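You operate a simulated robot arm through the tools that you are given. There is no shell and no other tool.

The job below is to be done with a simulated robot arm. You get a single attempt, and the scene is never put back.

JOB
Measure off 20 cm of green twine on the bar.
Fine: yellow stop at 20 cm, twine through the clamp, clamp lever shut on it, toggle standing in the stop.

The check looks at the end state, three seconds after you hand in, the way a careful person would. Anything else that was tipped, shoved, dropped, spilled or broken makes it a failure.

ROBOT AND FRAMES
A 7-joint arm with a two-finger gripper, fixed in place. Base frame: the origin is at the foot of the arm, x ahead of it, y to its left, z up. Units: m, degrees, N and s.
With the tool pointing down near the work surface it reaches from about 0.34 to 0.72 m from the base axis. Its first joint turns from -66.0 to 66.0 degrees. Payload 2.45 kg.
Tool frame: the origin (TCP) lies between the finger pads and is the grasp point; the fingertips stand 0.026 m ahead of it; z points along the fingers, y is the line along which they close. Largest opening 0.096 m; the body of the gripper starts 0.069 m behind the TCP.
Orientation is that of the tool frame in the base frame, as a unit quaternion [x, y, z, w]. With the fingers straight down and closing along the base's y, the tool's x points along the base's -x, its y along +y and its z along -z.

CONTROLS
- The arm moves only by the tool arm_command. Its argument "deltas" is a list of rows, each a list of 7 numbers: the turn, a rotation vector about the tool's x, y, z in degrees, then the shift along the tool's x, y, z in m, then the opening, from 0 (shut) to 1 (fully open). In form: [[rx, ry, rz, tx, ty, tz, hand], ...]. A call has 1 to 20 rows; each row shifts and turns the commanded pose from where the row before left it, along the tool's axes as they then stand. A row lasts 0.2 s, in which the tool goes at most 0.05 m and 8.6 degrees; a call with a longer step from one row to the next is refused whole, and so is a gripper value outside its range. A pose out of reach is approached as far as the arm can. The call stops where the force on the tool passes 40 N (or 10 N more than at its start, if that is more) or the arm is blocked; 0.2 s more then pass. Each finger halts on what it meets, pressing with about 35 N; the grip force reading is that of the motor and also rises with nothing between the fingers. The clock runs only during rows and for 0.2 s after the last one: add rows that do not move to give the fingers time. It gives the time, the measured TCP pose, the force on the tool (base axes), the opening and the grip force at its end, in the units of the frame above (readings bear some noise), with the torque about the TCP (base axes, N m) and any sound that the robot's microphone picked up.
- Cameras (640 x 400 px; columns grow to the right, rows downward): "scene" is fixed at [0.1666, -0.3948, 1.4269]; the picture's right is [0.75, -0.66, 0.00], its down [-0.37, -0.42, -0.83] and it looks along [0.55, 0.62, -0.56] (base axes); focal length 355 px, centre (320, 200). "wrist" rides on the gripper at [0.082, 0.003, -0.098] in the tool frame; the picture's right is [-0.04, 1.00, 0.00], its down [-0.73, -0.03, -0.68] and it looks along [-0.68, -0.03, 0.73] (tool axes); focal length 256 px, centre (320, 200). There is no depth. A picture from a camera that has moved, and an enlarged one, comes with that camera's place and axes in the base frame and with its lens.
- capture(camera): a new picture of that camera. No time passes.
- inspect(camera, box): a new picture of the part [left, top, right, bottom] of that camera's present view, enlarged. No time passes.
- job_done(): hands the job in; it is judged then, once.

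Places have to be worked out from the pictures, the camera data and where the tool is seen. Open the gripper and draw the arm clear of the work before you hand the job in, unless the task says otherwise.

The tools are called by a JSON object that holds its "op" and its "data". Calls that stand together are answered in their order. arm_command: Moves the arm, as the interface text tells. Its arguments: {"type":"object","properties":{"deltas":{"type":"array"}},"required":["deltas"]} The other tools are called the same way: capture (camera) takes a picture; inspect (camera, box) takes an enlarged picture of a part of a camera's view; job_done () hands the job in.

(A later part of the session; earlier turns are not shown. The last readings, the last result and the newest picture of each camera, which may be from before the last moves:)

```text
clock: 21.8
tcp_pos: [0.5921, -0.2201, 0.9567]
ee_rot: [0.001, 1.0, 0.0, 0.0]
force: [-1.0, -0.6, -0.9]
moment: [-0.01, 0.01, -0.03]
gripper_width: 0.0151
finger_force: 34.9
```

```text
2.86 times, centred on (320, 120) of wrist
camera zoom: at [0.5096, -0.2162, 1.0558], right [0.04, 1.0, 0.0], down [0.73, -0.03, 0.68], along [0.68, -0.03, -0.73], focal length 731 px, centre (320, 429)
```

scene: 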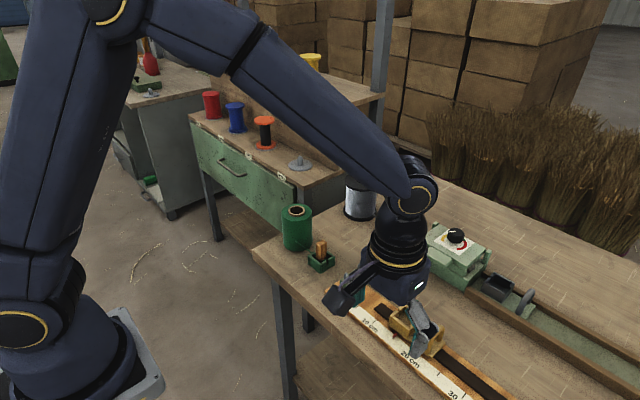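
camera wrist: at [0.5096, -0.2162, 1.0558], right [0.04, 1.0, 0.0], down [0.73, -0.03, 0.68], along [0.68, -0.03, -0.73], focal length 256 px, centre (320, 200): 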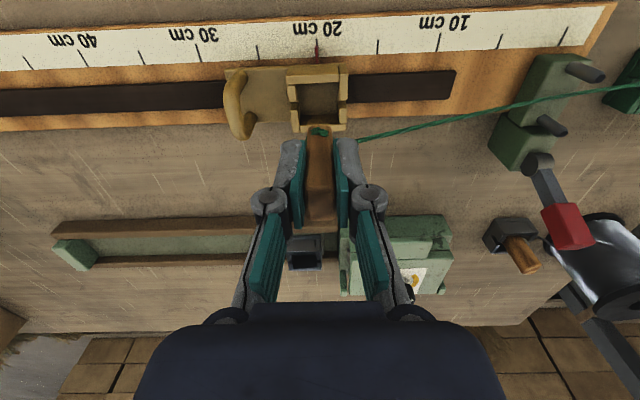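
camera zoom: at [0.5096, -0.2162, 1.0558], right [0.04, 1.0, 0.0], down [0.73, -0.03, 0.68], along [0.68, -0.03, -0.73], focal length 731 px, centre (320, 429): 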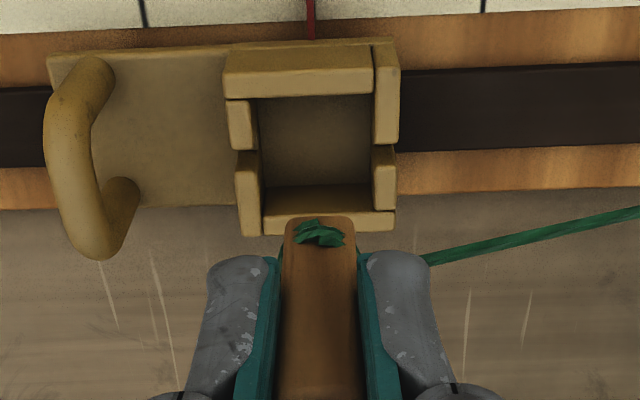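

The toggle hangs above the cup. I zoom in to align the twine with the slot in the cup's +y wall.

{"op": "inspect", "data": {"camera": "wrist", "box": [290, 60, 370, 150]}}

{"op": "inspect", "data": {"camera": "scene", "box": [380, 280, 450, 360]}}

{"op": "inspect", "data": {"camera": "scene", "box": [330, 220, 430, 320]}}

```text
4.44 times, centred on (330, 105) of wrist
camera zoom: at [0.5096, -0.2162, 1.0558], right [0.04, 1.0, 0.0], down [0.73, -0.03, 0.68], along [0.68, -0.03, -0.73], focal length 1138 px, centre (276, 622)
```

zoom: 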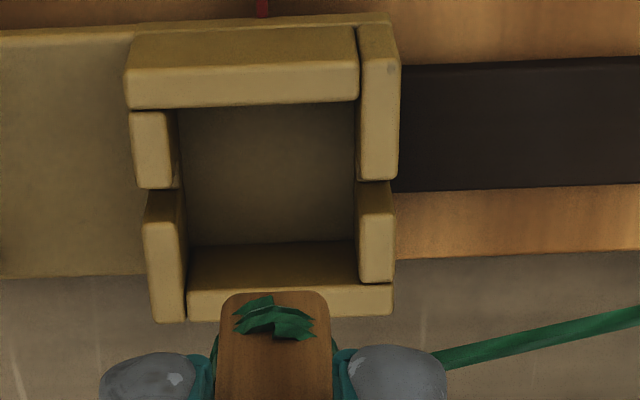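

```text
5.00 times, centred on (415, 320) of scene
camera zoom: at [0.1666, -0.3949, 1.4269], right [0.75, -0.66, 0.0], down [-0.37, -0.42, -0.83], along [0.55, 0.62, -0.56], focal length 1776 px, centre (-155, -400)
```

zoom: 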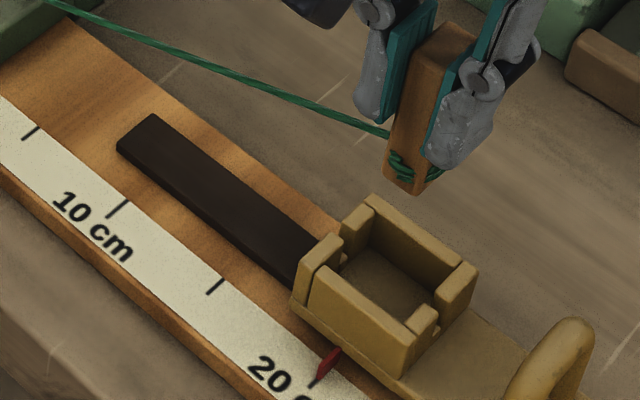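

```text
4.00 times, centred on (380, 270) of scene
camera zoom: at [0.1666, -0.3949, 1.4269], right [0.75, -0.66, 0.0], down [-0.37, -0.42, -0.83], along [0.55, 0.62, -0.56], focal length 1421 px, centre (80, -80)
```

zoom: 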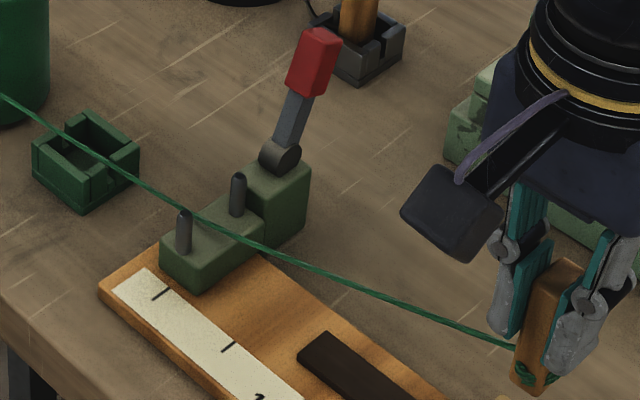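

The twine lies between the pins. By the wrist view the cup interior centre is about (0.5955, −0.221), so I trim +1.5 mm in x and −1.5 mm in y. I then lower until the toggle's bottom is near the rim, to check again.

{"op": "arm_command", "data": {"deltas": [[0, 0, 0, -0.0015, -0.0015, 0, 0.05], [0, 0, 0, 0, 0, 0.015, 0.05], [0, 0, 0, 0, 0, 0.015, 0.05], [0, 0, 0, 0, 0, 0.015, 0.05], [0, 0, 0, 0, 0, 0, 0.05]]}}

{"op": "inspect", "data": {"camera": "wrist", "box": [280, 60, 380, 160]}}

{"op": "inspect", "data": {"camera": "scene", "box": [380, 280, 450, 360]}}

{"op": "inspect", "data": {"camera": "scene", "box": [320, 220, 430, 330]}}

```text
clock: 23.0
tcp_pos: [0.5937, -0.2209, 0.9102]
ee_rot: [0.0, 1.0, 0.0, 0.0]
force: [-0.2, 0.0, 0.8]
moment: [0.0, -0.01, 0.02]
gripper_width: 0.0148
finger_force: 34.8
```

```text
4.00 times, centred on (330, 110) of wrist
camera zoom: at [0.5115, -0.2187, 1.009], right [0.04, 1.0, 0.0], down [0.73, -0.03, 0.68], along [0.68, -0.03, -0.73], focal length 1024 px, centre (280, 560)
```

zoom: 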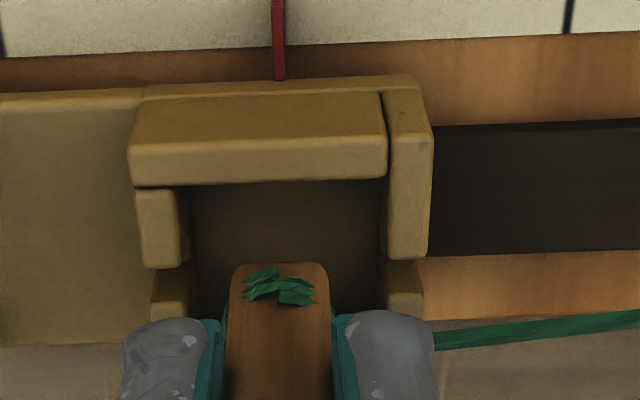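

```text
5.00 times, centred on (415, 320) of scene
camera zoom: at [0.1666, -0.3949, 1.4269], right [0.75, -0.66, 0.0], down [-0.37, -0.42, -0.83], along [0.55, 0.62, -0.56], focal length 1776 px, centre (-155, -400)
```

zoom: 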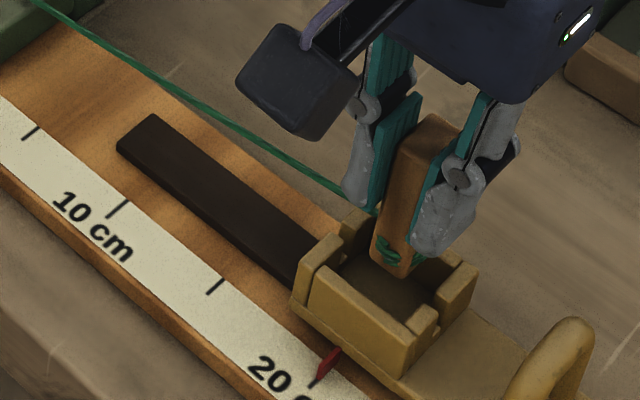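

```text
3.64 times, centred on (375, 275) of scene
camera zoom: at [0.1666, -0.3949, 1.4269], right [0.75, -0.66, 0.0], down [-0.37, -0.42, -0.83], along [0.55, 0.62, -0.56], focal length 1292 px, centre (120, -73)
```

zoom: 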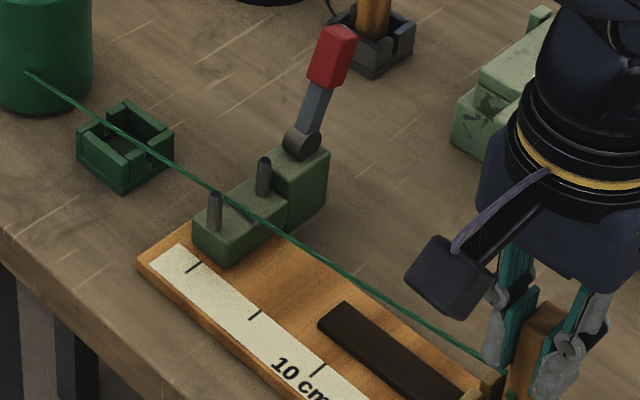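

The toggle is positioned over the cup opening with the twine passing between the pins. I continue down in small steps while watching the force.

{"op": "arm_command", "data": {"deltas": [[0, 0, 0, 0, 0, 0.007, 0.05], [0, 0, 0, 0, 0, 0.007, 0.05], [0, 0, 0, 0, 0, 0, 0.05]]}}

{"op": "inspect", "data": {"camera": "wrist", "box": [280, 60, 380, 160]}}

{"op": "inspect", "data": {"camera": "scene", "box": [380, 290, 440, 360]}}

```text
clock: 23.8
tcp_pos: [0.5935, -0.2208, 0.8984]
ee_rot: [0.0, 1.0, 0.0, 0.0]
force: [-0.8, -0.4, -0.2]
moment: [-0.01, 0.0, -0.03]
gripper_width: 0.0147
finger_force: 35.3
```

```text
4.00 times, centred on (330, 110) of wrist
camera zoom: at [0.5112, -0.2186, 0.9961], right [0.04, 1.0, 0.0], down [0.73, -0.03, 0.68], along [0.68, -0.03, -0.73], focal length 1024 px, centre (280, 560)
```

zoom: 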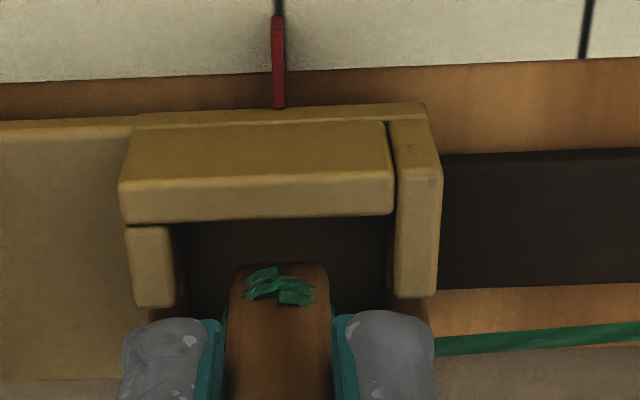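

```text
5.71 times, centred on (410, 325) of scene
camera zoom: at [0.1666, -0.3949, 1.4269], right [0.75, -0.66, 0.0], down [-0.37, -0.42, -0.83], along [0.55, 0.62, -0.56], focal length 2030 px, centre (-194, -514)
```

zoom: 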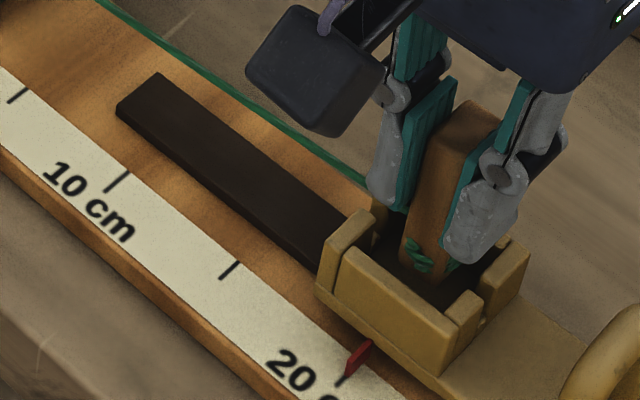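

No contact yet, and the toggle's bottom is entering the cup opening. I continue down in small steps with a 1 mm −x trim.

{"op": "arm_command", "data": {"deltas": [[0, 0, 0, 0.001, 0, 0.004, 0.05], [0, 0, 0, 0, 0, 0.003, 0.05], [0, 0, 0, 0, 0, 0, 0.05]]}}

{"op": "inspect", "data": {"camera": "wrist", "box": [280, 60, 380, 160]}}

{"op": "inspect", "data": {"camera": "scene", "box": [380, 290, 440, 360]}}

```text
clock: 24.6
tcp_pos: [0.5914, -0.2211, 0.889]
ee_rot: [0.0, 1.0, 0.0, 0.001]
force: [-0.3, -0.7, 0.5]
moment: [0.02, -0.04, 0.0]
gripper_width: 0.0146
finger_force: 35.0
```

```text
4.00 times, centred on (330, 110) of wrist
camera zoom: at [0.5093, -0.2182, 0.9887], right [0.04, 1.0, 0.0], down [0.73, -0.03, 0.68], along [0.68, -0.03, -0.73], focal length 1024 px, centre (280, 560)
```

zoom: 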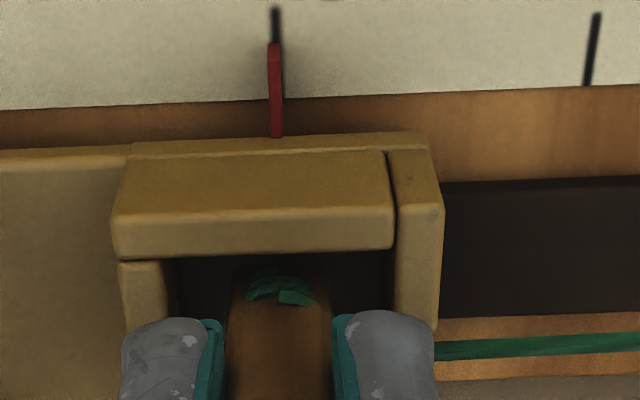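

```text
5.71 times, centred on (410, 325) of scene
camera zoom: at [0.1666, -0.3949, 1.4269], right [0.75, -0.66, 0.0], down [-0.37, -0.42, -0.83], along [0.55, 0.62, -0.56], focal length 2030 px, centre (-194, -514)
```

zoom: 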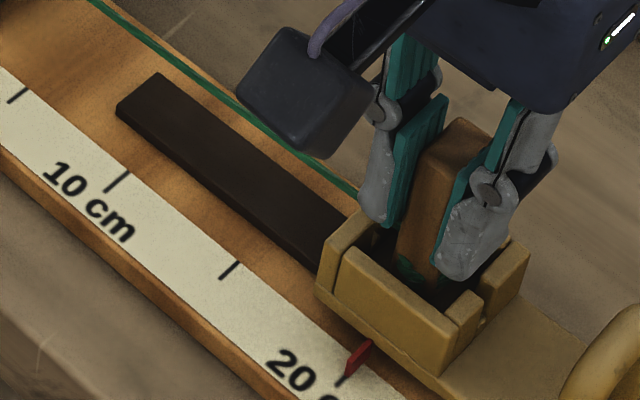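

It is entering the cup with no contact force, and the pointer stays on 20. Further down in small steps.

{"op": "arm_command", "data": {"deltas": [[0, 0, 0, 0, 0, 0.003, 0.05], [0, 0, 0, 0, 0, 0.003, 0.05], [0, 0, 0, 0, 0, 0, 0.05]]}}

{"op": "inspect", "data": {"camera": "wrist", "box": [280, 60, 380, 160]}}

{"op": "inspect", "data": {"camera": "scene", "box": [380, 290, 440, 360]}}

```text
clock: 25.4
tcp_pos: [0.592, -0.2211, 0.8851]
ee_rot: [0.0, 1.0, 0.0, 0.001]
force: [-0.1, 0.0, 0.2]
moment: [0.03, 0.01, 0.02]
gripper_width: 0.0146
finger_force: 34.9
```

```text
4.00 times, centred on (330, 110) of wrist
camera zoom: at [0.5097, -0.2185, 0.9838], right [0.04, 1.0, 0.0], down [0.73, -0.03, 0.68], along [0.68, -0.03, -0.73], focal length 1024 px, centre (280, 560)
```

zoom: 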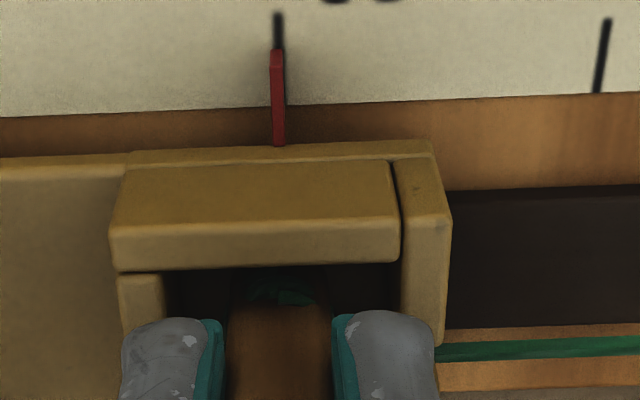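

```text
5.71 times, centred on (410, 325) of scene
camera zoom: at [0.1666, -0.3948, 1.4269], right [0.75, -0.66, 0.0], down [-0.37, -0.42, -0.83], along [0.55, 0.62, -0.56], focal length 2030 px, centre (-194, -514)
```

zoom: 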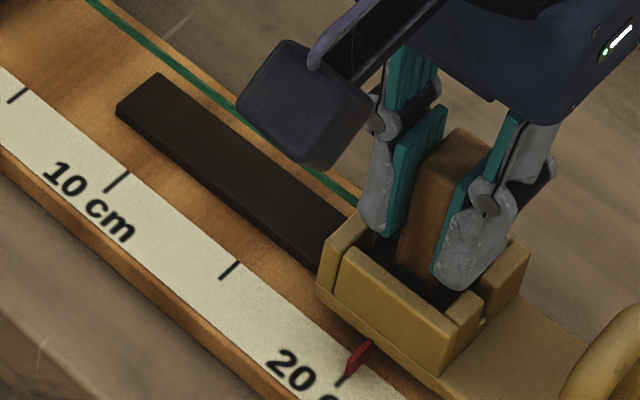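

Still free. The expected seat is around TCP z≈0.876, so I continue down slowly.

{"op": "arm_command", "data": {"deltas": [[0, 0, 0, 0, 0, 0.002, 0.05], [0, 0, 0, 0, 0, 0.002, 0.05], [0, 0, 0, 0, 0, 0.002, 0.05], [0, 0, 0, 0, 0, 0, 0.05]]}}

{"op": "inspect", "data": {"camera": "scene", "box": [380, 290, 440, 360]}}

```text
clock: 26.4
tcp_pos: [0.5932, -0.2223, 0.8791]
ee_rot: [0.0, 1.0, -0.001, 0.002]
force: [-2.1, 0.8, 35.2]
moment: [0.0, -0.17, 0.0]
gripper_width: 0.0144
finger_force: 35.2
```

```text
5.71 times, centred on (410, 325) of scene
camera zoom: at [0.1659, -0.3946, 1.427], right [0.75, -0.66, 0.0], down [-0.37, -0.42, -0.83], along [0.55, 0.62, -0.56], focal length 2030 px, centre (-194, -514)
```

zoom: 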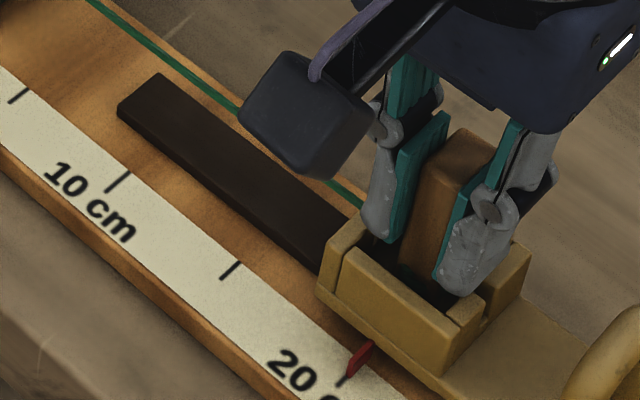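

Contact at TCP z≈0.880. I back off 1 mm to relieve the load and inspect whether this is the toggle seated on the cup floor.

{"op": "arm_command", "data": {"deltas": [[0, 0, 0, 0, 0, -0.0015, 0.05], [0, 0, 0, 0, 0, 0, 0.05]]}}

{"op": "inspect", "data": {"camera": "scene", "box": [395, 295, 430, 335]}}

{"op": "inspect", "data": {"camera": "wrist", "box": [280, 90, 380, 190]}}

{"op": "inspect", "data": {"camera": "wrist", "box": [380, 60, 640, 200]}}

```text
clock: 27.0
tcp_pos: [0.593, -0.2207, 0.8809]
ee_rot: [0.0, 1.0, 0.0, 0.002]
force: [7.7, 0.0, 19.2]
moment: [0.0, -0.61, 0.05]
gripper_width: 0.0144
finger_force: 34.8
```

```text
10.00 times, centred on (412, 315) of scene
camera zoom: at [0.1664, -0.3947, 1.4269], right [0.75, -0.66, 0.0], down [-0.37, -0.42, -0.83], along [0.55, 0.62, -0.56], focal length 3553 px, centre (-605, -950)
```

zoom: 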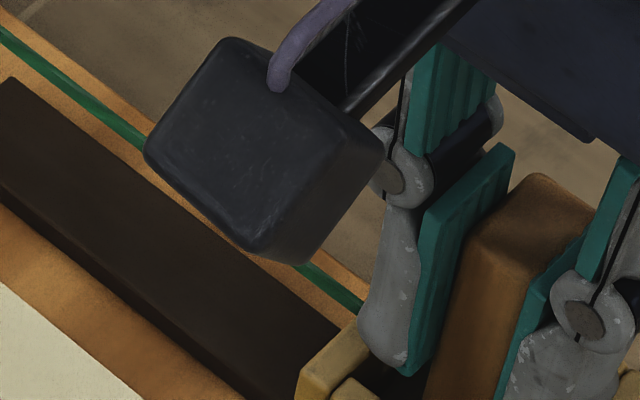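

```text
4.00 times, centred on (330, 140) of wrist
camera zoom: at [0.5101, -0.218, 0.9793], right [0.04, 1.0, 0.0], down [0.73, -0.03, 0.68], along [0.68, -0.03, -0.73], focal length 1024 px, centre (280, 440)
```

zoom: 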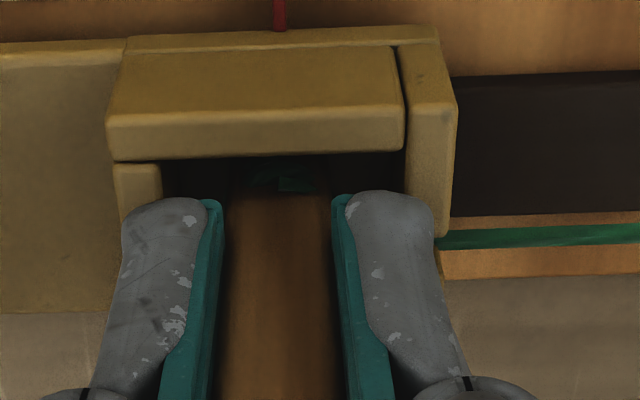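

```text
2.46 times, centred on (510, 130) of wrist
camera zoom: at [0.5101, -0.218, 0.9793], right [0.04, 1.0, 0.0], down [0.73, -0.03, 0.68], along [0.68, -0.03, -0.73], focal length 630 px, centre (-148, 372)
```

zoom: 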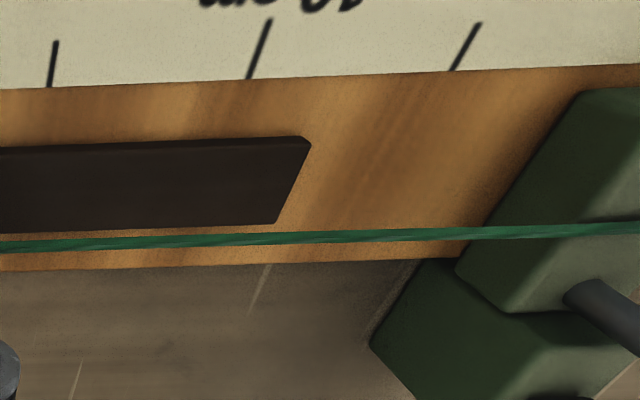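

The toggle's bottom is well below the rim and it resists further descent, so it's on or nearly on the floor. I ease up until the load vanishes before releasing.

{"op": "arm_command", "data": {"deltas": [[0, 0, 0, 0, 0, -0.001, 0.05], [0, 0, 0, 0, 0, 0, 0.05]]}}

{"op": "inspect", "data": {"camera": "scene", "box": [395, 300, 450, 350]}}

```text
clock: 27.6
tcp_pos: [0.5912, -0.2202, 0.8799]
ee_rot: [0.0, 1.0, -0.001, -0.001]
force: [3.6, 0.2, 13.4]
moment: [0.0, -0.42, 0.01]
gripper_width: 0.0147
finger_force: 34.8
```

```text
8.00 times, centred on (422, 325) of scene
camera zoom: at [0.1664, -0.3947, 1.4269], right [0.75, -0.66, 0.0], down [-0.37, -0.42, -0.83], along [0.55, 0.62, -0.56], focal length 2842 px, centre (-500, -800)
```

zoom: 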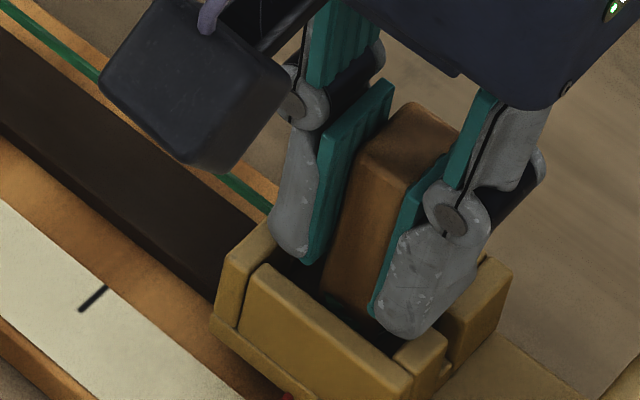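

The toggle stands deep in the cup. I unload another millimetre, then open the fingers only slightly so they don't spread against the cup walls.

{"op": "arm_command", "data": {"deltas": [[0, 0, 0, 0, 0, -0.001, 0.05], [0, 0, 0, 0, 0, 0, 0.12], [0, 0, 0, 0, 0, 0, 0.18], [0, 0, 0, 0, 0, 0, 0.18]]}}

{"op": "inspect", "data": {"camera": "scene", "box": [395, 300, 450, 350]}}

{"op": "inspect", "data": {"camera": "wrist", "box": [280, 90, 380, 190]}}

```text
clock: 28.6
tcp_pos: [0.5912, -0.2215, 0.8809]
ee_rot: [0.0, 1.0, 0.0, 0.0]
force: [-0.1, -0.1, -0.3]
moment: [-0.02, 0.06, 0.02]
gripper_width: 0.0174
finger_force: 0.0
```

```text
8.00 times, centred on (422, 325) of scene
camera zoom: at [0.1666, -0.3948, 1.4269], right [0.75, -0.66, 0.0], down [-0.37, -0.42, -0.83], along [0.55, 0.62, -0.56], focal length 2842 px, centre (-500, -800)
```

zoom: 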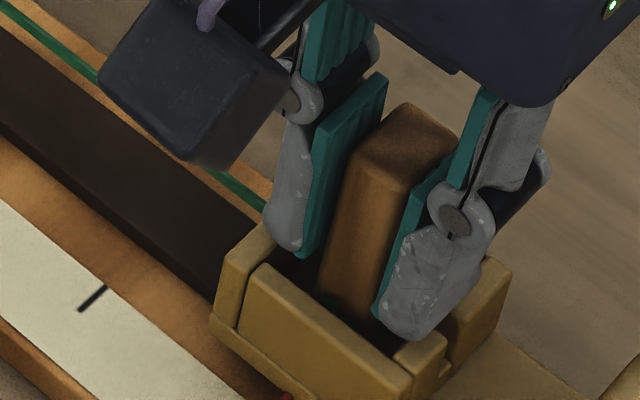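

```text
4.00 times, centred on (330, 140) of wrist
camera zoom: at [0.5096, -0.2181, 0.9801], right [0.04, 1.0, 0.0], down [0.73, -0.03, 0.68], along [0.68, -0.03, -0.73], focal length 1024 px, centre (280, 440)
```

zoom: 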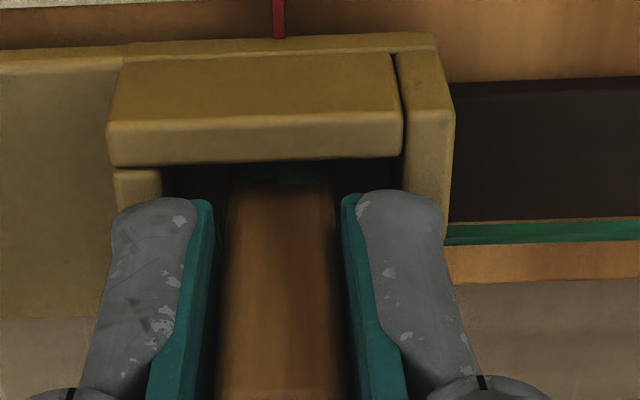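

Released with zero force, and the toggle stands on its own. I rise slowly straight up.

{"op": "arm_command", "data": {"deltas": [[0, 0, 0, 0, 0, -0.004, 0.18], [0, 0, 0, 0, 0, -0.006, 0.2], [0, 0, 0, 0, 0, -0.008, 0.25], [0, 0, 0, 0, 0, -0.01, 0.35], [0, 0, 0, 0, 0, -0.01, 0.4], [0, 0, 0, 0, 0, 0, 0.4]]}}

{"op": "inspect", "data": {"camera": "scene", "box": [300, 220, 480, 380]}}

{"op": "capture", "data": {"camera": "wrist"}}

```text
clock: 30.0
tcp_pos: [0.59, -0.222, 0.9187]
ee_rot: [-0.001, 1.0, 0.0, 0.0]
force: [0.5, -0.3, -0.3]
moment: [0.0, -0.04, -0.02]
gripper_width: 0.0383
finger_force: 0.0
```

```text
2.50 times, centred on (390, 300) of scene
camera zoom: at [0.1666, -0.3948, 1.4269], right [0.75, -0.66, 0.0], down [-0.37, -0.42, -0.83], along [0.55, 0.62, -0.56], focal length 888 px, centre (145, -50)
```

zoom: 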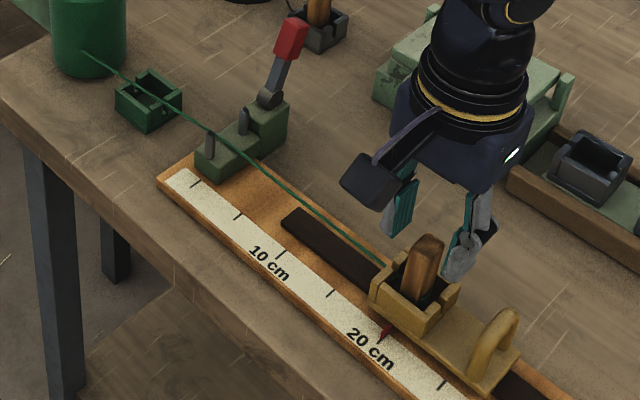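

```text
taken
camera wrist: at [0.5094, -0.2183, 1.0177], right [0.04, 1.0, 0.0], down [0.73, -0.03, 0.68], along [0.68, -0.03, -0.73], focal length 256 px, centre (320, 200)
```

wrist: 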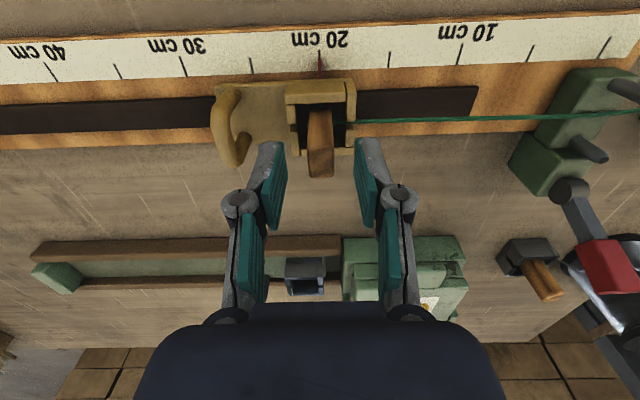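

The toggle stays in the stop, and the twine runs straight between the pins. I rise further and inspect how the toggle stands.

{"op": "arm_command", "data": {"deltas": [[0, 0, 0, 0, 0, -0.03, 0.4], [0, 0, 0, 0, 0, -0.04, 0.4], [0, 0, 0, 0, 0, 0, 0.4]]}}

{"op": "inspect", "data": {"camera": "scene", "box": [380, 290, 460, 370]}}

{"op": "inspect", "data": {"camera": "wrist", "box": [270, 40, 390, 160]}}

{"op": "inspect", "data": {"camera": "scene", "box": [330, 220, 410, 310]}}

```text
clock: 30.8
tcp_pos: [0.5898, -0.2216, 0.9902]
ee_rot: [0.0, 1.0, -0.001, 0.0]
force: [-0.2, 0.3, -1.0]
moment: [0.0, 0.0, -0.01]
gripper_width: 0.0385
finger_force: 0.0
```

```text
5.00 times, centred on (420, 330) of scene
camera zoom: at [0.1666, -0.3948, 1.4269], right [0.75, -0.66, 0.0], down [-0.37, -0.42, -0.83], along [0.55, 0.62, -0.56], focal length 1776 px, centre (-180, -450)
```

zoom: 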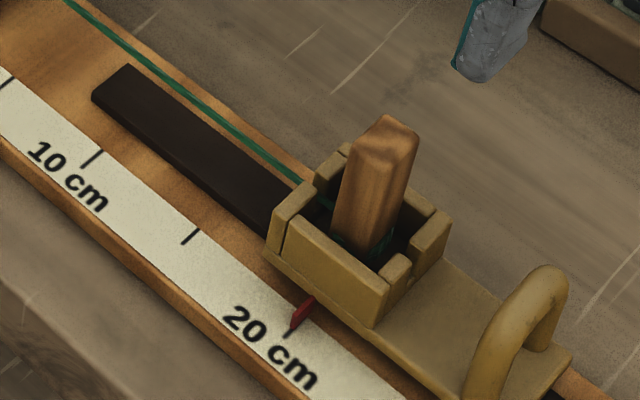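

```text
3.33 times, centred on (330, 100) of wrist
camera zoom: at [0.508, -0.2192, 1.0889], right [0.04, 1.0, 0.0], down [0.73, -0.03, 0.68], along [0.68, -0.03, -0.73], focal length 853 px, centre (287, 533)
```

zoom: 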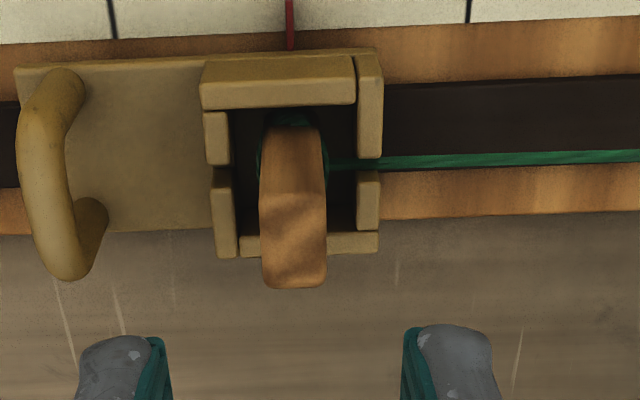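

```text
4.44 times, centred on (370, 265) of scene
camera zoom: at [0.1666, -0.3948, 1.4269], right [0.75, -0.66, 0.0], down [-0.37, -0.42, -0.83], along [0.55, 0.62, -0.56], focal length 1579 px, centre (98, -89)
```

zoom: 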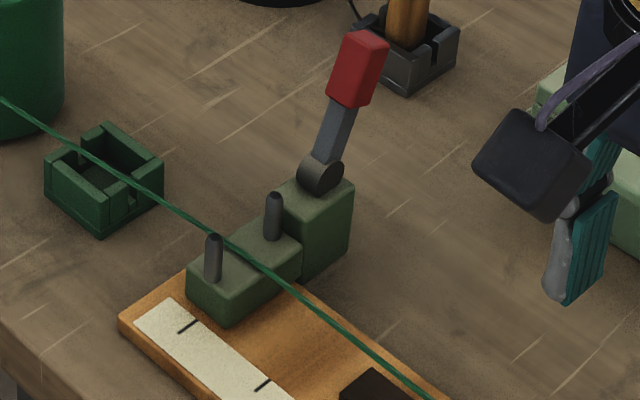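

The toggle stands upright in the cup, its twine runs out of the slot and across the clamp between the pins, and the pointer is at 20. Now I go behind the lever (its +x side), closing the fingers, well above everything.

{"op": "arm_command", "data": {"deltas": [[0, 0, 0, 0, 0, -0.04, 0.2], [0, 0, 0, -0.0234, 0.04, 0, 0], [0, 0, 0, -0.0234, 0.04, 0, 0], [0, 0, 0, -0.0234, 0.04, 0, 0], [0, 0, 0, -0.0234, 0.04, 0, 0], [0, 0, 0, -0.0234, 0.04, 0, 0], [0, 0, 0, 0, 0, 0, 0]]}}

{"op": "capture", "data": {"camera": "wrist"}}

{"op": "inspect", "data": {"camera": "scene", "box": [310, 150, 450, 290]}}

```text
clock: 32.4
tcp_pos: [0.7074, -0.0254, 1.0318]
ee_rot: [0.0, 1.0, 0.0, 0.0]
force: [-0.3, -0.2, 0.0]
moment: [-0.01, 0.0, 0.03]
gripper_width: 0.0
finger_force: 28.7
```

```text
taken
camera wrist: at [0.625, -0.0221, 1.1313], right [0.04, 1.0, 0.0], down [0.73, -0.03, 0.68], along [0.68, -0.03, -0.73], focal length 256 px, centre (320, 200)
```

wrist: 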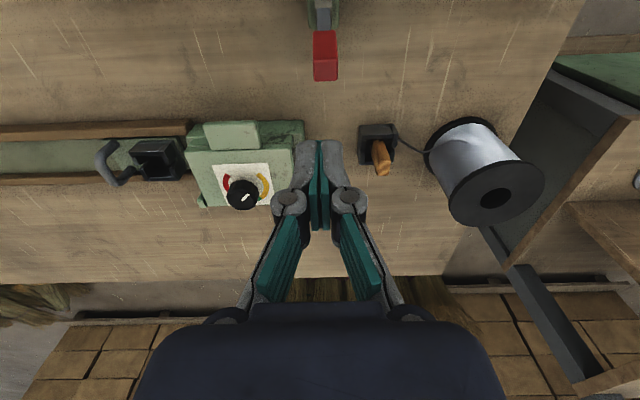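

```text
2.86 times, centred on (380, 220) of scene
camera zoom: at [0.1666, -0.3948, 1.4269], right [0.75, -0.66, 0.0], down [-0.37, -0.42, -0.83], along [0.55, 0.62, -0.56], focal length 1015 px, centre (149, 143)
```

zoom: 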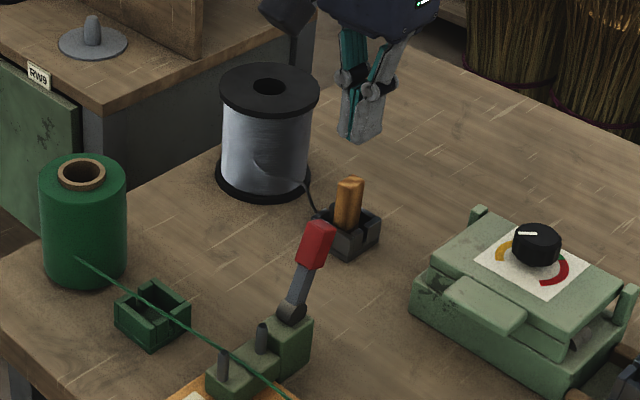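

The knob's back edge is at about x≈0.69, y≈−0.021. I trim +5 mm in x and +4 mm in y, then descend behind it to TCP z≈0.937.

{"op": "arm_command", "data": {"deltas": [[0, 0, 0, -0.005, 0.004, 0, 0], [0, 0, 0, 0, 0, 0.03, 0], [0, 0, 0, 0, 0, 0.03, 0], [0, 0, 0, 0, 0, 0.02, 0], [0, 0, 0, 0, 0, 0.015, 0], [0, 0, 0, 0, 0, 0, 0]]}}

{"op": "capture", "data": {"camera": "wrist"}}

{"op": "inspect", "data": {"camera": "scene", "box": [330, 180, 430, 290]}}

```text
clock: 33.8
tcp_pos: [0.7122, -0.0167, 0.933]
ee_rot: [0.0, 1.0, 0.0, 0.001]
force: [-0.8, -0.5, 0.2]
moment: [0.05, -0.01, -0.04]
gripper_width: 0.0
finger_force: 28.3
```

```text
taken
camera wrist: at [0.6311, -0.0149, 1.0319], right [0.04, 1.0, 0.0], down [0.73, -0.03, 0.68], along [0.68, -0.03, -0.73], focal length 256 px, centre (320, 200)
```

wrist: 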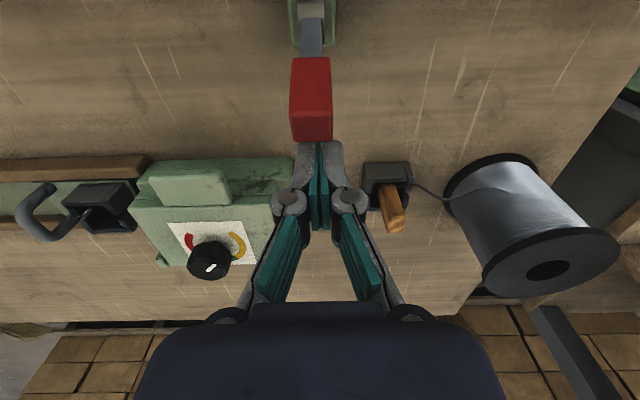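

```text
3.64 times, centred on (380, 235) of scene
camera zoom: at [0.1666, -0.3948, 1.4269], right [0.75, -0.66, 0.0], down [-0.37, -0.42, -0.83], along [0.55, 0.62, -0.56], focal length 1292 px, centre (102, 73)
```

zoom: 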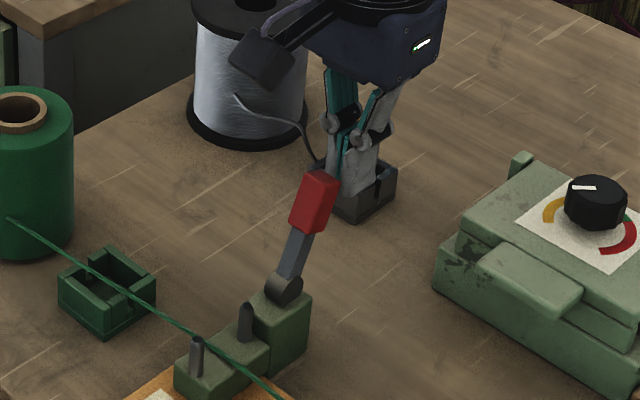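

The closed fingers stand behind the knob. I shift −3 mm in y and push the lever slowly in −x up to about vertical.

{"op": "arm_command", "data": {"deltas": [[0, 0, 0, 0.006, -0.003, 0, 0], [0, 0, 0, 0.006, 0, 0, 0], [0, 0, 0, 0.006, 0, 0, 0], [0, 0, 0, 0.006, 0, 0, 0], [0, 0, 0, 0.006, 0, 0, 0], [0, 0, 0, 0.006, 0, -0.002, 0], [0, 0, 0, 0.006, 0, -0.002, 0], [0, 0, 0, 0, 0, 0, 0]]}}

{"op": "capture", "data": {"camera": "wrist"}}

{"op": "inspect", "data": {"camera": "scene", "box": [330, 180, 430, 290]}}

```text
clock: 35.6
tcp_pos: [0.6715, -0.0195, 0.9381]
ee_rot: [0.0, 1.0, 0.0, 0.0]
force: [-0.4, 0.4, 0.0]
moment: [0.02, 0.01, 0.01]
gripper_width: 0.0058
finger_force: 28.2
```

```text
taken
camera wrist: at [0.5903, -0.0173, 1.0375], right [0.04, 1.0, 0.0], down [0.73, -0.03, 0.68], along [0.68, -0.03, -0.73], focal length 256 px, centre (320, 200)
```

wrist: 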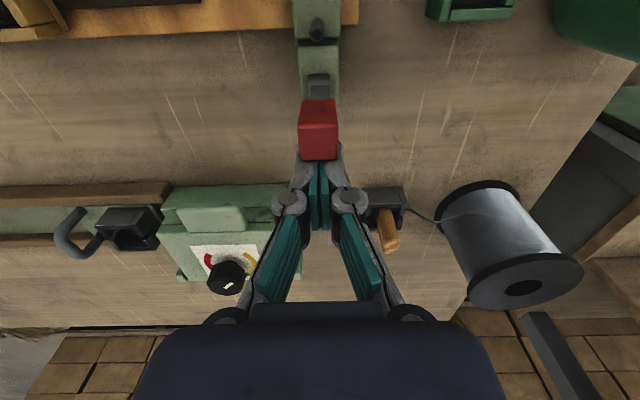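

```text
3.64 times, centred on (380, 235) of scene
camera zoom: at [0.1666, -0.3948, 1.4269], right [0.75, -0.66, 0.0], down [-0.37, -0.42, -0.83], along [0.55, 0.62, -0.56], focal length 1292 px, centre (102, 73)
```

zoom: 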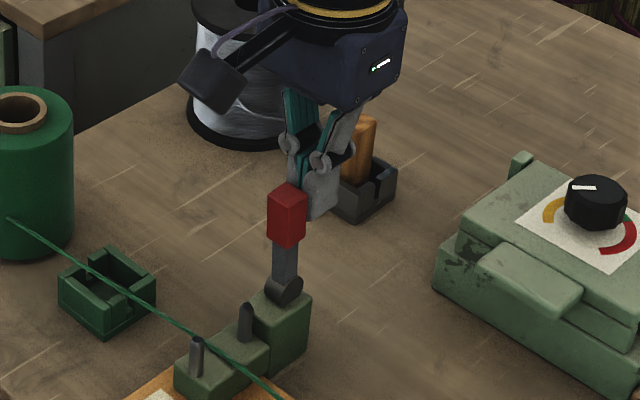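

The lever follows with very low resistance and is nearly vertical. I continue along the arc, over to about 60° on the −x side.

{"op": "arm_command", "data": {"deltas": [[0, 0, 0, 0.009, 0, -0.0055, 0], [0, 0, 0, 0.009, 0, -0.0055, 0], [0, 0, 0, 0.0075, 0, 0.002, 0], [0, 0, 0, 0.0075, 0, 0.002, 0], [0, 0, 0, 0.007, 0, 0.0037, 0], [0, 0, 0, 0.007, 0, 0.0037, 0], [0, 0, 0, 0, 0, 0, 0]]}}

{"op": "capture", "data": {"camera": "wrist"}}

{"op": "inspect", "data": {"camera": "scene", "box": [320, 190, 420, 300]}}

```text
clock: 37.2
tcp_pos: [0.6342, -0.0189, 0.9452]
ee_rot: [0.0, 1.0, 0.0, 0.015]
force: [4.2, -0.1, 3.4]
moment: [0.01, -0.01, 0.0]
gripper_width: 0.0059
finger_force: 28.5
stopped in row 7: the force on the tool passed its limit at 40 N (the readings are from after the stop); the commanded pose is now the measured one
```

```text
taken
camera wrist: at [0.5497, -0.0162, 1.0413], right [0.04, 1.0, 0.0], down [0.71, -0.03, 0.7], along [0.7, -0.03, -0.71], focal length 256 px, centre (320, 200)
```

wrist: 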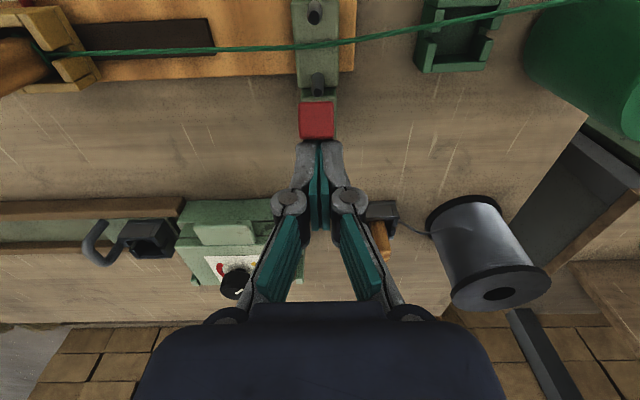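

```text
3.64 times, centred on (370, 245) of scene
camera zoom: at [0.1666, -0.3948, 1.4269], right [0.75, -0.66, 0.0], down [-0.37, -0.42, -0.83], along [0.55, 0.62, -0.56], focal length 1292 px, centre (138, 36)
```

zoom: 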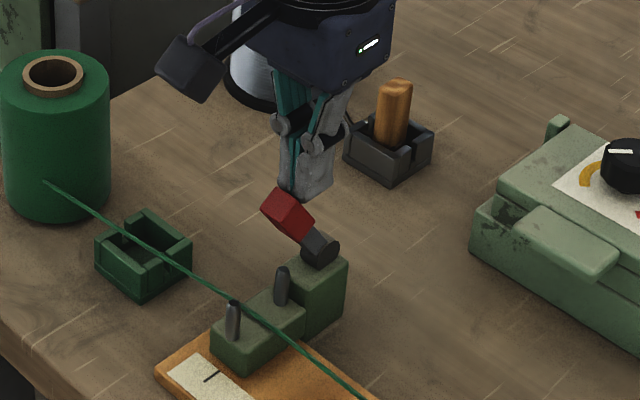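

The lever is at about 40° past vertical and the force limit was reached, so the cam is starting to resist. I back up a little, straighten the tool, and will push again farther out on the knob for more leverage.

{"op": "arm_command", "data": {"deltas": [[0, 0, 0, 0, 0, -0.01, 0], [0, 1.7, 0, 0, 0, -0.01, 0], [0, 0, 0, 0, 0, 0, 0]]}}

{"op": "inspect", "data": {"camera": "scene", "box": [330, 220, 390, 290]}}

{"op": "inspect", "data": {"camera": "wrist", "box": [270, 0, 370, 160]}}

```text
clock: 38.0
tcp_pos: [0.6324, -0.0201, 0.9638]
ee_rot: [0.0, 1.0, 0.0, -0.002]
force: [-0.4, 0.4, 0.1]
moment: [0.02, 0.01, -0.01]
gripper_width: 0.0001
finger_force: 28.6
```

```text
5.71 times, centred on (360, 255) of scene
camera zoom: at [0.1666, -0.3948, 1.4269], right [0.75, -0.66, 0.0], down [-0.37, -0.42, -0.83], along [0.55, 0.62, -0.56], focal length 2030 px, centre (91, -114)
```

zoom: 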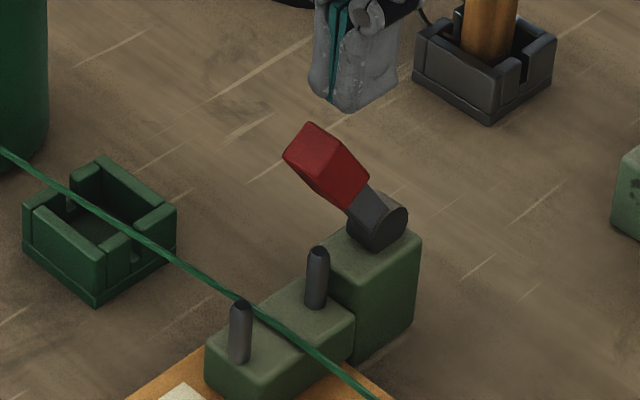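

```text
2.50 times, centred on (320, 80) of wrist
camera zoom: at [0.5505, -0.0168, 1.0629], right [0.04, 1.0, 0.0], down [0.74, -0.03, 0.68], along [0.68, -0.03, -0.74], focal length 640 px, centre (320, 500)
```

zoom: 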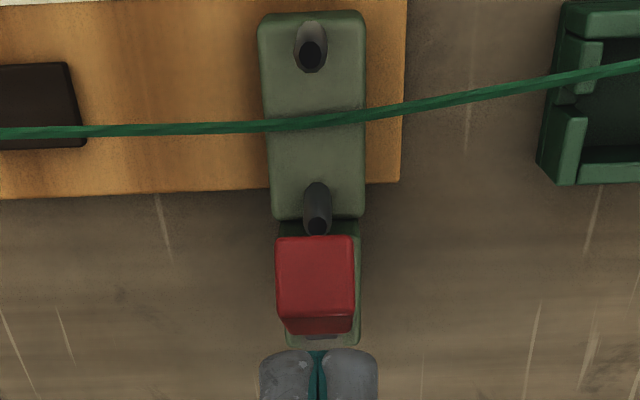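

The lever stays at about 37° past vertical, and the twine is clearly between the pins on the clamp block. I press again with the fingertip corner near the knob's end, in small steps perpendicular to the lever.

{"op": "arm_command", "data": {"deltas": [[0, 0, 0, 0.004, 0, 0.008, 0], [0, 0, 0, 0.003, 0, 0.003, 0], [0, 0, 0, 0.003, 0, 0.002, 0], [0, 0, 0, 0.003, 0, 0.0022, 0], [0, 0, 0, 0.003, 0, 0.0025, 0], [0, 0, 0, 0, 0, 0, 0]]}}

{"op": "inspect", "data": {"camera": "scene", "box": [330, 220, 390, 290]}}

{"op": "inspect", "data": {"camera": "wrist", "box": [270, 0, 370, 160]}}

```text
clock: 39.2
tcp_pos: [0.6226, -0.0199, 0.9533]
ee_rot: [0.0, 1.0, 0.0, 0.01]
force: [2.6, 0.1, 5.2]
moment: [0.05, -0.02, 0.0]
gripper_width: 0.0063
finger_force: 28.6
stopped in row 5: the force on the tool passed its limit at 43 N (the readings are from after the stop); the commanded pose is now the measured one
```

```text
5.71 times, centred on (360, 255) of scene
camera zoom: at [0.1665, -0.3948, 1.4269], right [0.75, -0.66, 0.0], down [-0.37, -0.42, -0.83], along [0.55, 0.62, -0.56], focal length 2030 px, centre (91, -114)
```

zoom: 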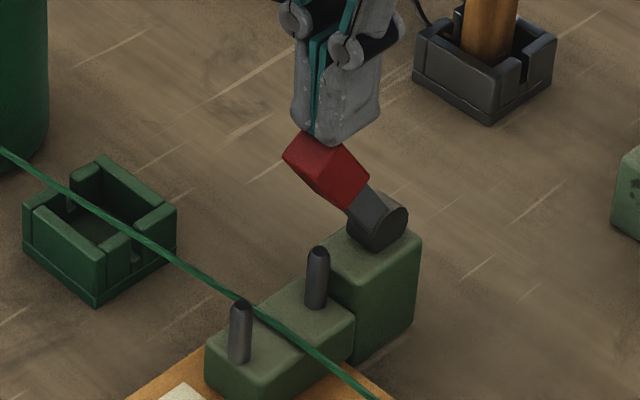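

```text
2.50 times, centred on (320, 80) of wrist
camera zoom: at [0.5391, -0.0165, 1.0503], right [0.04, 1.0, 0.0], down [0.72, -0.03, 0.69], along [0.69, -0.03, -0.72], focal length 640 px, centre (320, 500)
```

zoom: 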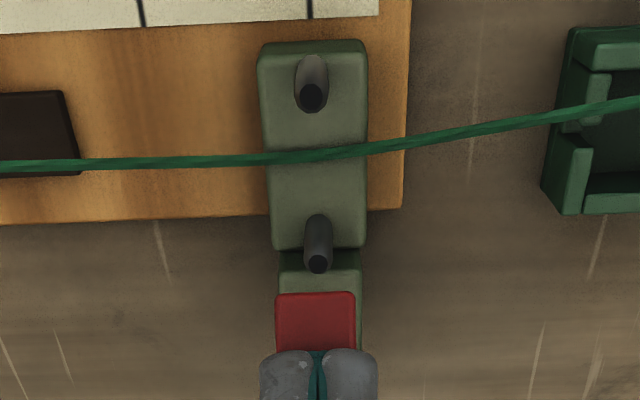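

The lever hasn't moved under about 40 N. I want to know whether this is a hard stop or a stiff over-centre point, so I apply a moderate, held load and compare the lever's angle under load.

{"op": "arm_command", "data": {"deltas": [[0, 1.1, 0, 0.001, 0, 0.001, 0], [0, 0, 0, 0.002, 0, 0.002, 0], [0, 0, 0, 0, 0, 0, 0]]}}

{"op": "inspect", "data": {"camera": "scene", "box": [330, 220, 390, 290]}}

```text
clock: 40.0
tcp_pos: [0.621, -0.0206, 0.953]
ee_rot: [0.0, 1.0, -0.001, 0.004]
force: [11.9, 0.7, 31.4]
moment: [0.06, -0.13, 0.0]
gripper_width: 0.006
finger_force: 28.7
```

```text
5.71 times, centred on (360, 255) of scene
camera zoom: at [0.1663, -0.3948, 1.4269], right [0.75, -0.66, 0.0], down [-0.37, -0.42, -0.83], along [0.55, 0.62, -0.56], focal length 2030 px, centre (91, -114)
```

zoom: 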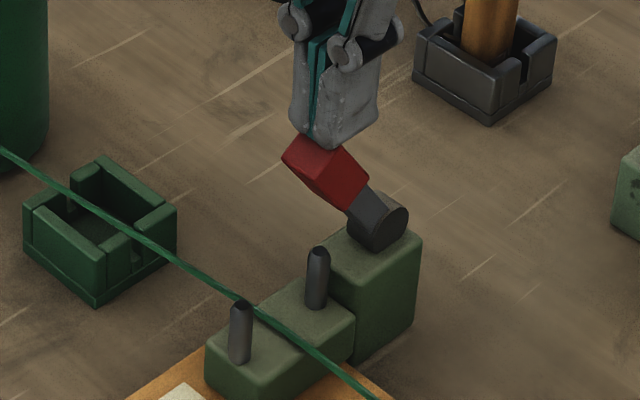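

Load is about 34 N and the lever shows perhaps a very slight give, so it may be a stiff over-centre. I add a little more, mainly in −x so the force is square to the lever.

{"op": "arm_command", "data": {"deltas": [[0, 0, 0, 0.0015, 0, 0, 0], [0, 0, 0, 0, 0, 0, 0]]}}

{"op": "inspect", "data": {"camera": "scene", "box": [340, 230, 380, 270]}}

{"op": "inspect", "data": {"camera": "wrist", "box": [290, 60, 350, 160]}}

```text
clock: 40.6
tcp_pos: [0.621, -0.019, 0.9517]
ee_rot: [0.0, 1.0, -0.001, 0.004]
force: [13.5, 1.7, 29.2]
moment: [0.04, -0.23, 0.0]
gripper_width: 0.0057
finger_force: 28.5
```

```text
10.00 times, centred on (360, 250) of scene
camera zoom: at [0.1664, -0.3948, 1.4269], right [0.75, -0.66, 0.0], down [-0.37, -0.42, -0.83], along [0.55, 0.62, -0.56], focal length 3553 px, centre (-80, -300)
```

zoom: 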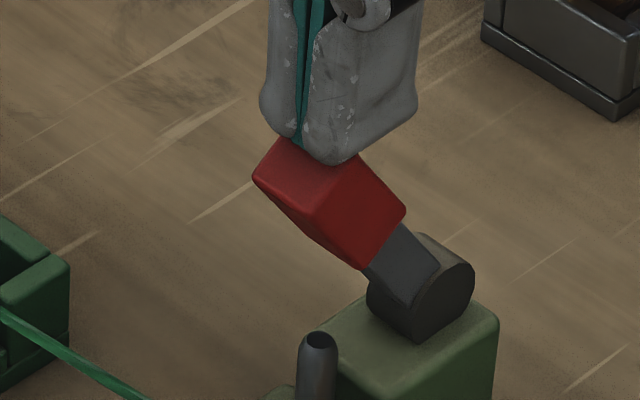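

```text
4.00 times, centred on (320, 110) of wrist
camera zoom: at [0.5378, -0.0167, 1.0505], right [0.04, 1.0, 0.0], down [0.73, -0.03, 0.69], along [0.68, -0.03, -0.73], focal length 1024 px, centre (320, 560)
```

zoom: 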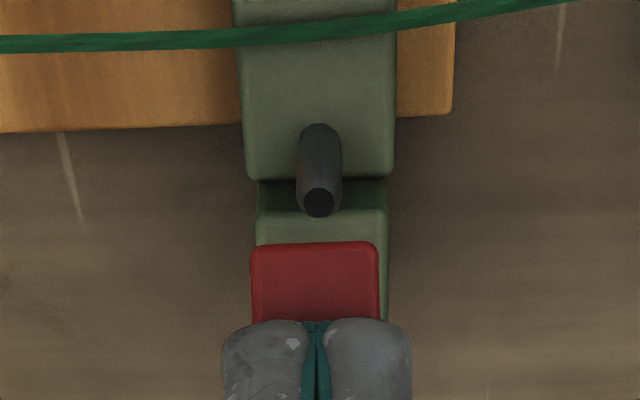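

I back off to compare the unloaded lever angle at the same magnification.

{"op": "arm_command", "data": {"deltas": [[0, 0.5, 0, -0.006, 0, -0.006, 0], [0, 0, 0, -0.006, 0, 0, 0], [0, 0, 0, 0, 0, 0, 0]]}}

{"op": "inspect", "data": {"camera": "scene", "box": [340, 230, 380, 270]}}

```text
clock: 41.4
tcp_pos: [0.6279, -0.0197, 0.9535]
ee_rot: [0.0, 1.0, -0.001, -0.006]
force: [-0.1, 0.6, -0.4]
moment: [-0.01, -0.01, -0.02]
gripper_width: 0.0002
finger_force: 28.1
```

```text
10.00 times, centred on (360, 250) of scene
camera zoom: at [0.1666, -0.3949, 1.4269], right [0.75, -0.66, 0.0], down [-0.37, -0.42, -0.83], along [0.55, 0.62, -0.56], focal length 3553 px, centre (-80, -300)
```

zoom: 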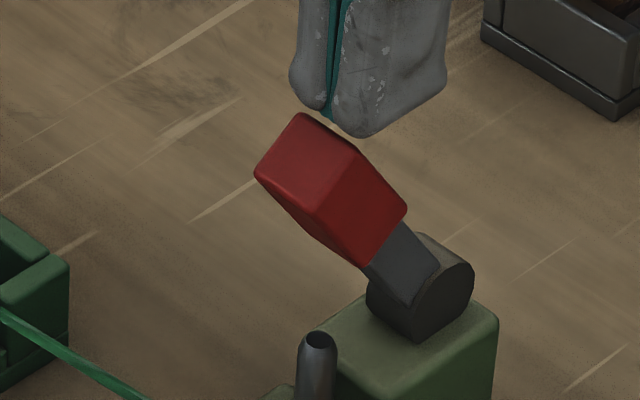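

The lever shifts only about 1° under load and springs back, so it's either a hard end of travel or a firm snap. I push once more, square to the lever on its back face near the end, in fine steps.

{"op": "arm_command", "data": {"deltas": [[0, -0.7, 0, -0.006, 0, 0, 0], [0, 0, 0, 0, 0, 0.006, 0], [0, 0, 0, 0.003, 0, 0.002, 0], [0, 0, 0, 0.0016, 0, 0.0011, 0], [0, 0, 0, 0.0016, 0, 0.0011, 0], [0, 0, 0, 0, 0, 0, 0]]}}

{"op": "inspect", "data": {"camera": "scene", "box": [340, 230, 380, 270]}}

```text
clock: 42.8
tcp_pos: [0.6322, -0.0182, 0.9474]
ee_rot: [0.0, 1.0, -0.001, 0.006]
force: [18.4, -0.7, 16.8]
moment: [-0.04, -0.22, -0.03]
gripper_width: 0.006
finger_force: 28.4
```

```text
10.00 times, centred on (360, 250) of scene
camera zoom: at [0.1667, -0.3949, 1.4268], right [0.75, -0.66, 0.0], down [-0.37, -0.42, -0.83], along [0.55, 0.62, -0.56], focal length 3553 px, centre (-80, -300)
```

zoom: 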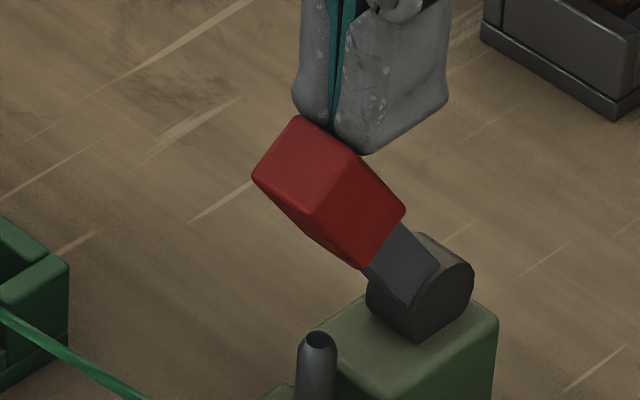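

The load is now square to the lever at 25 N. I add two more fine steps.

{"op": "arm_command", "data": {"deltas": [[0, 0, 0, 0.0012, 0, 0.0009, 0], [0, 0, 0, 0.0008, 0, 0.0006, 0], [0, 0, 0, 0, 0, 0, 0]]}}

{"op": "inspect", "data": {"camera": "scene", "box": [340, 230, 380, 270]}}

```text
clock: 43.6
tcp_pos: [0.632, -0.0196, 0.9468]
ee_rot: [-0.001, 1.0, -0.001, 0.007]
force: [17.9, 0.4, 28.1]
moment: [0.02, -0.14, 0.0]
gripper_width: 0.0062
finger_force: 28.5
```

```text
10.00 times, centred on (360, 250) of scene
camera zoom: at [0.1665, -0.3948, 1.4269], right [0.75, -0.66, 0.0], down [-0.37, -0.42, -0.83], along [0.55, 0.62, -0.56], focal length 3553 px, centre (-80, -300)
```

zoom: 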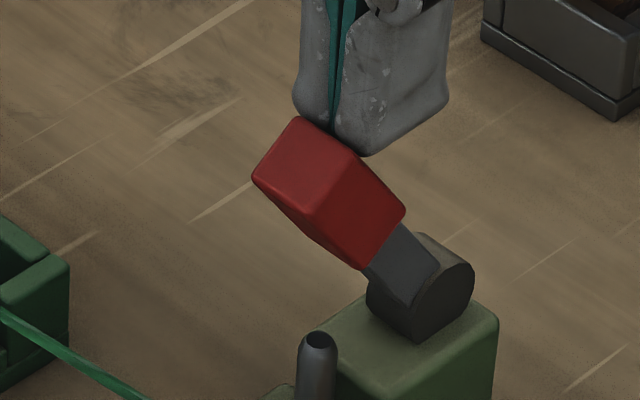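

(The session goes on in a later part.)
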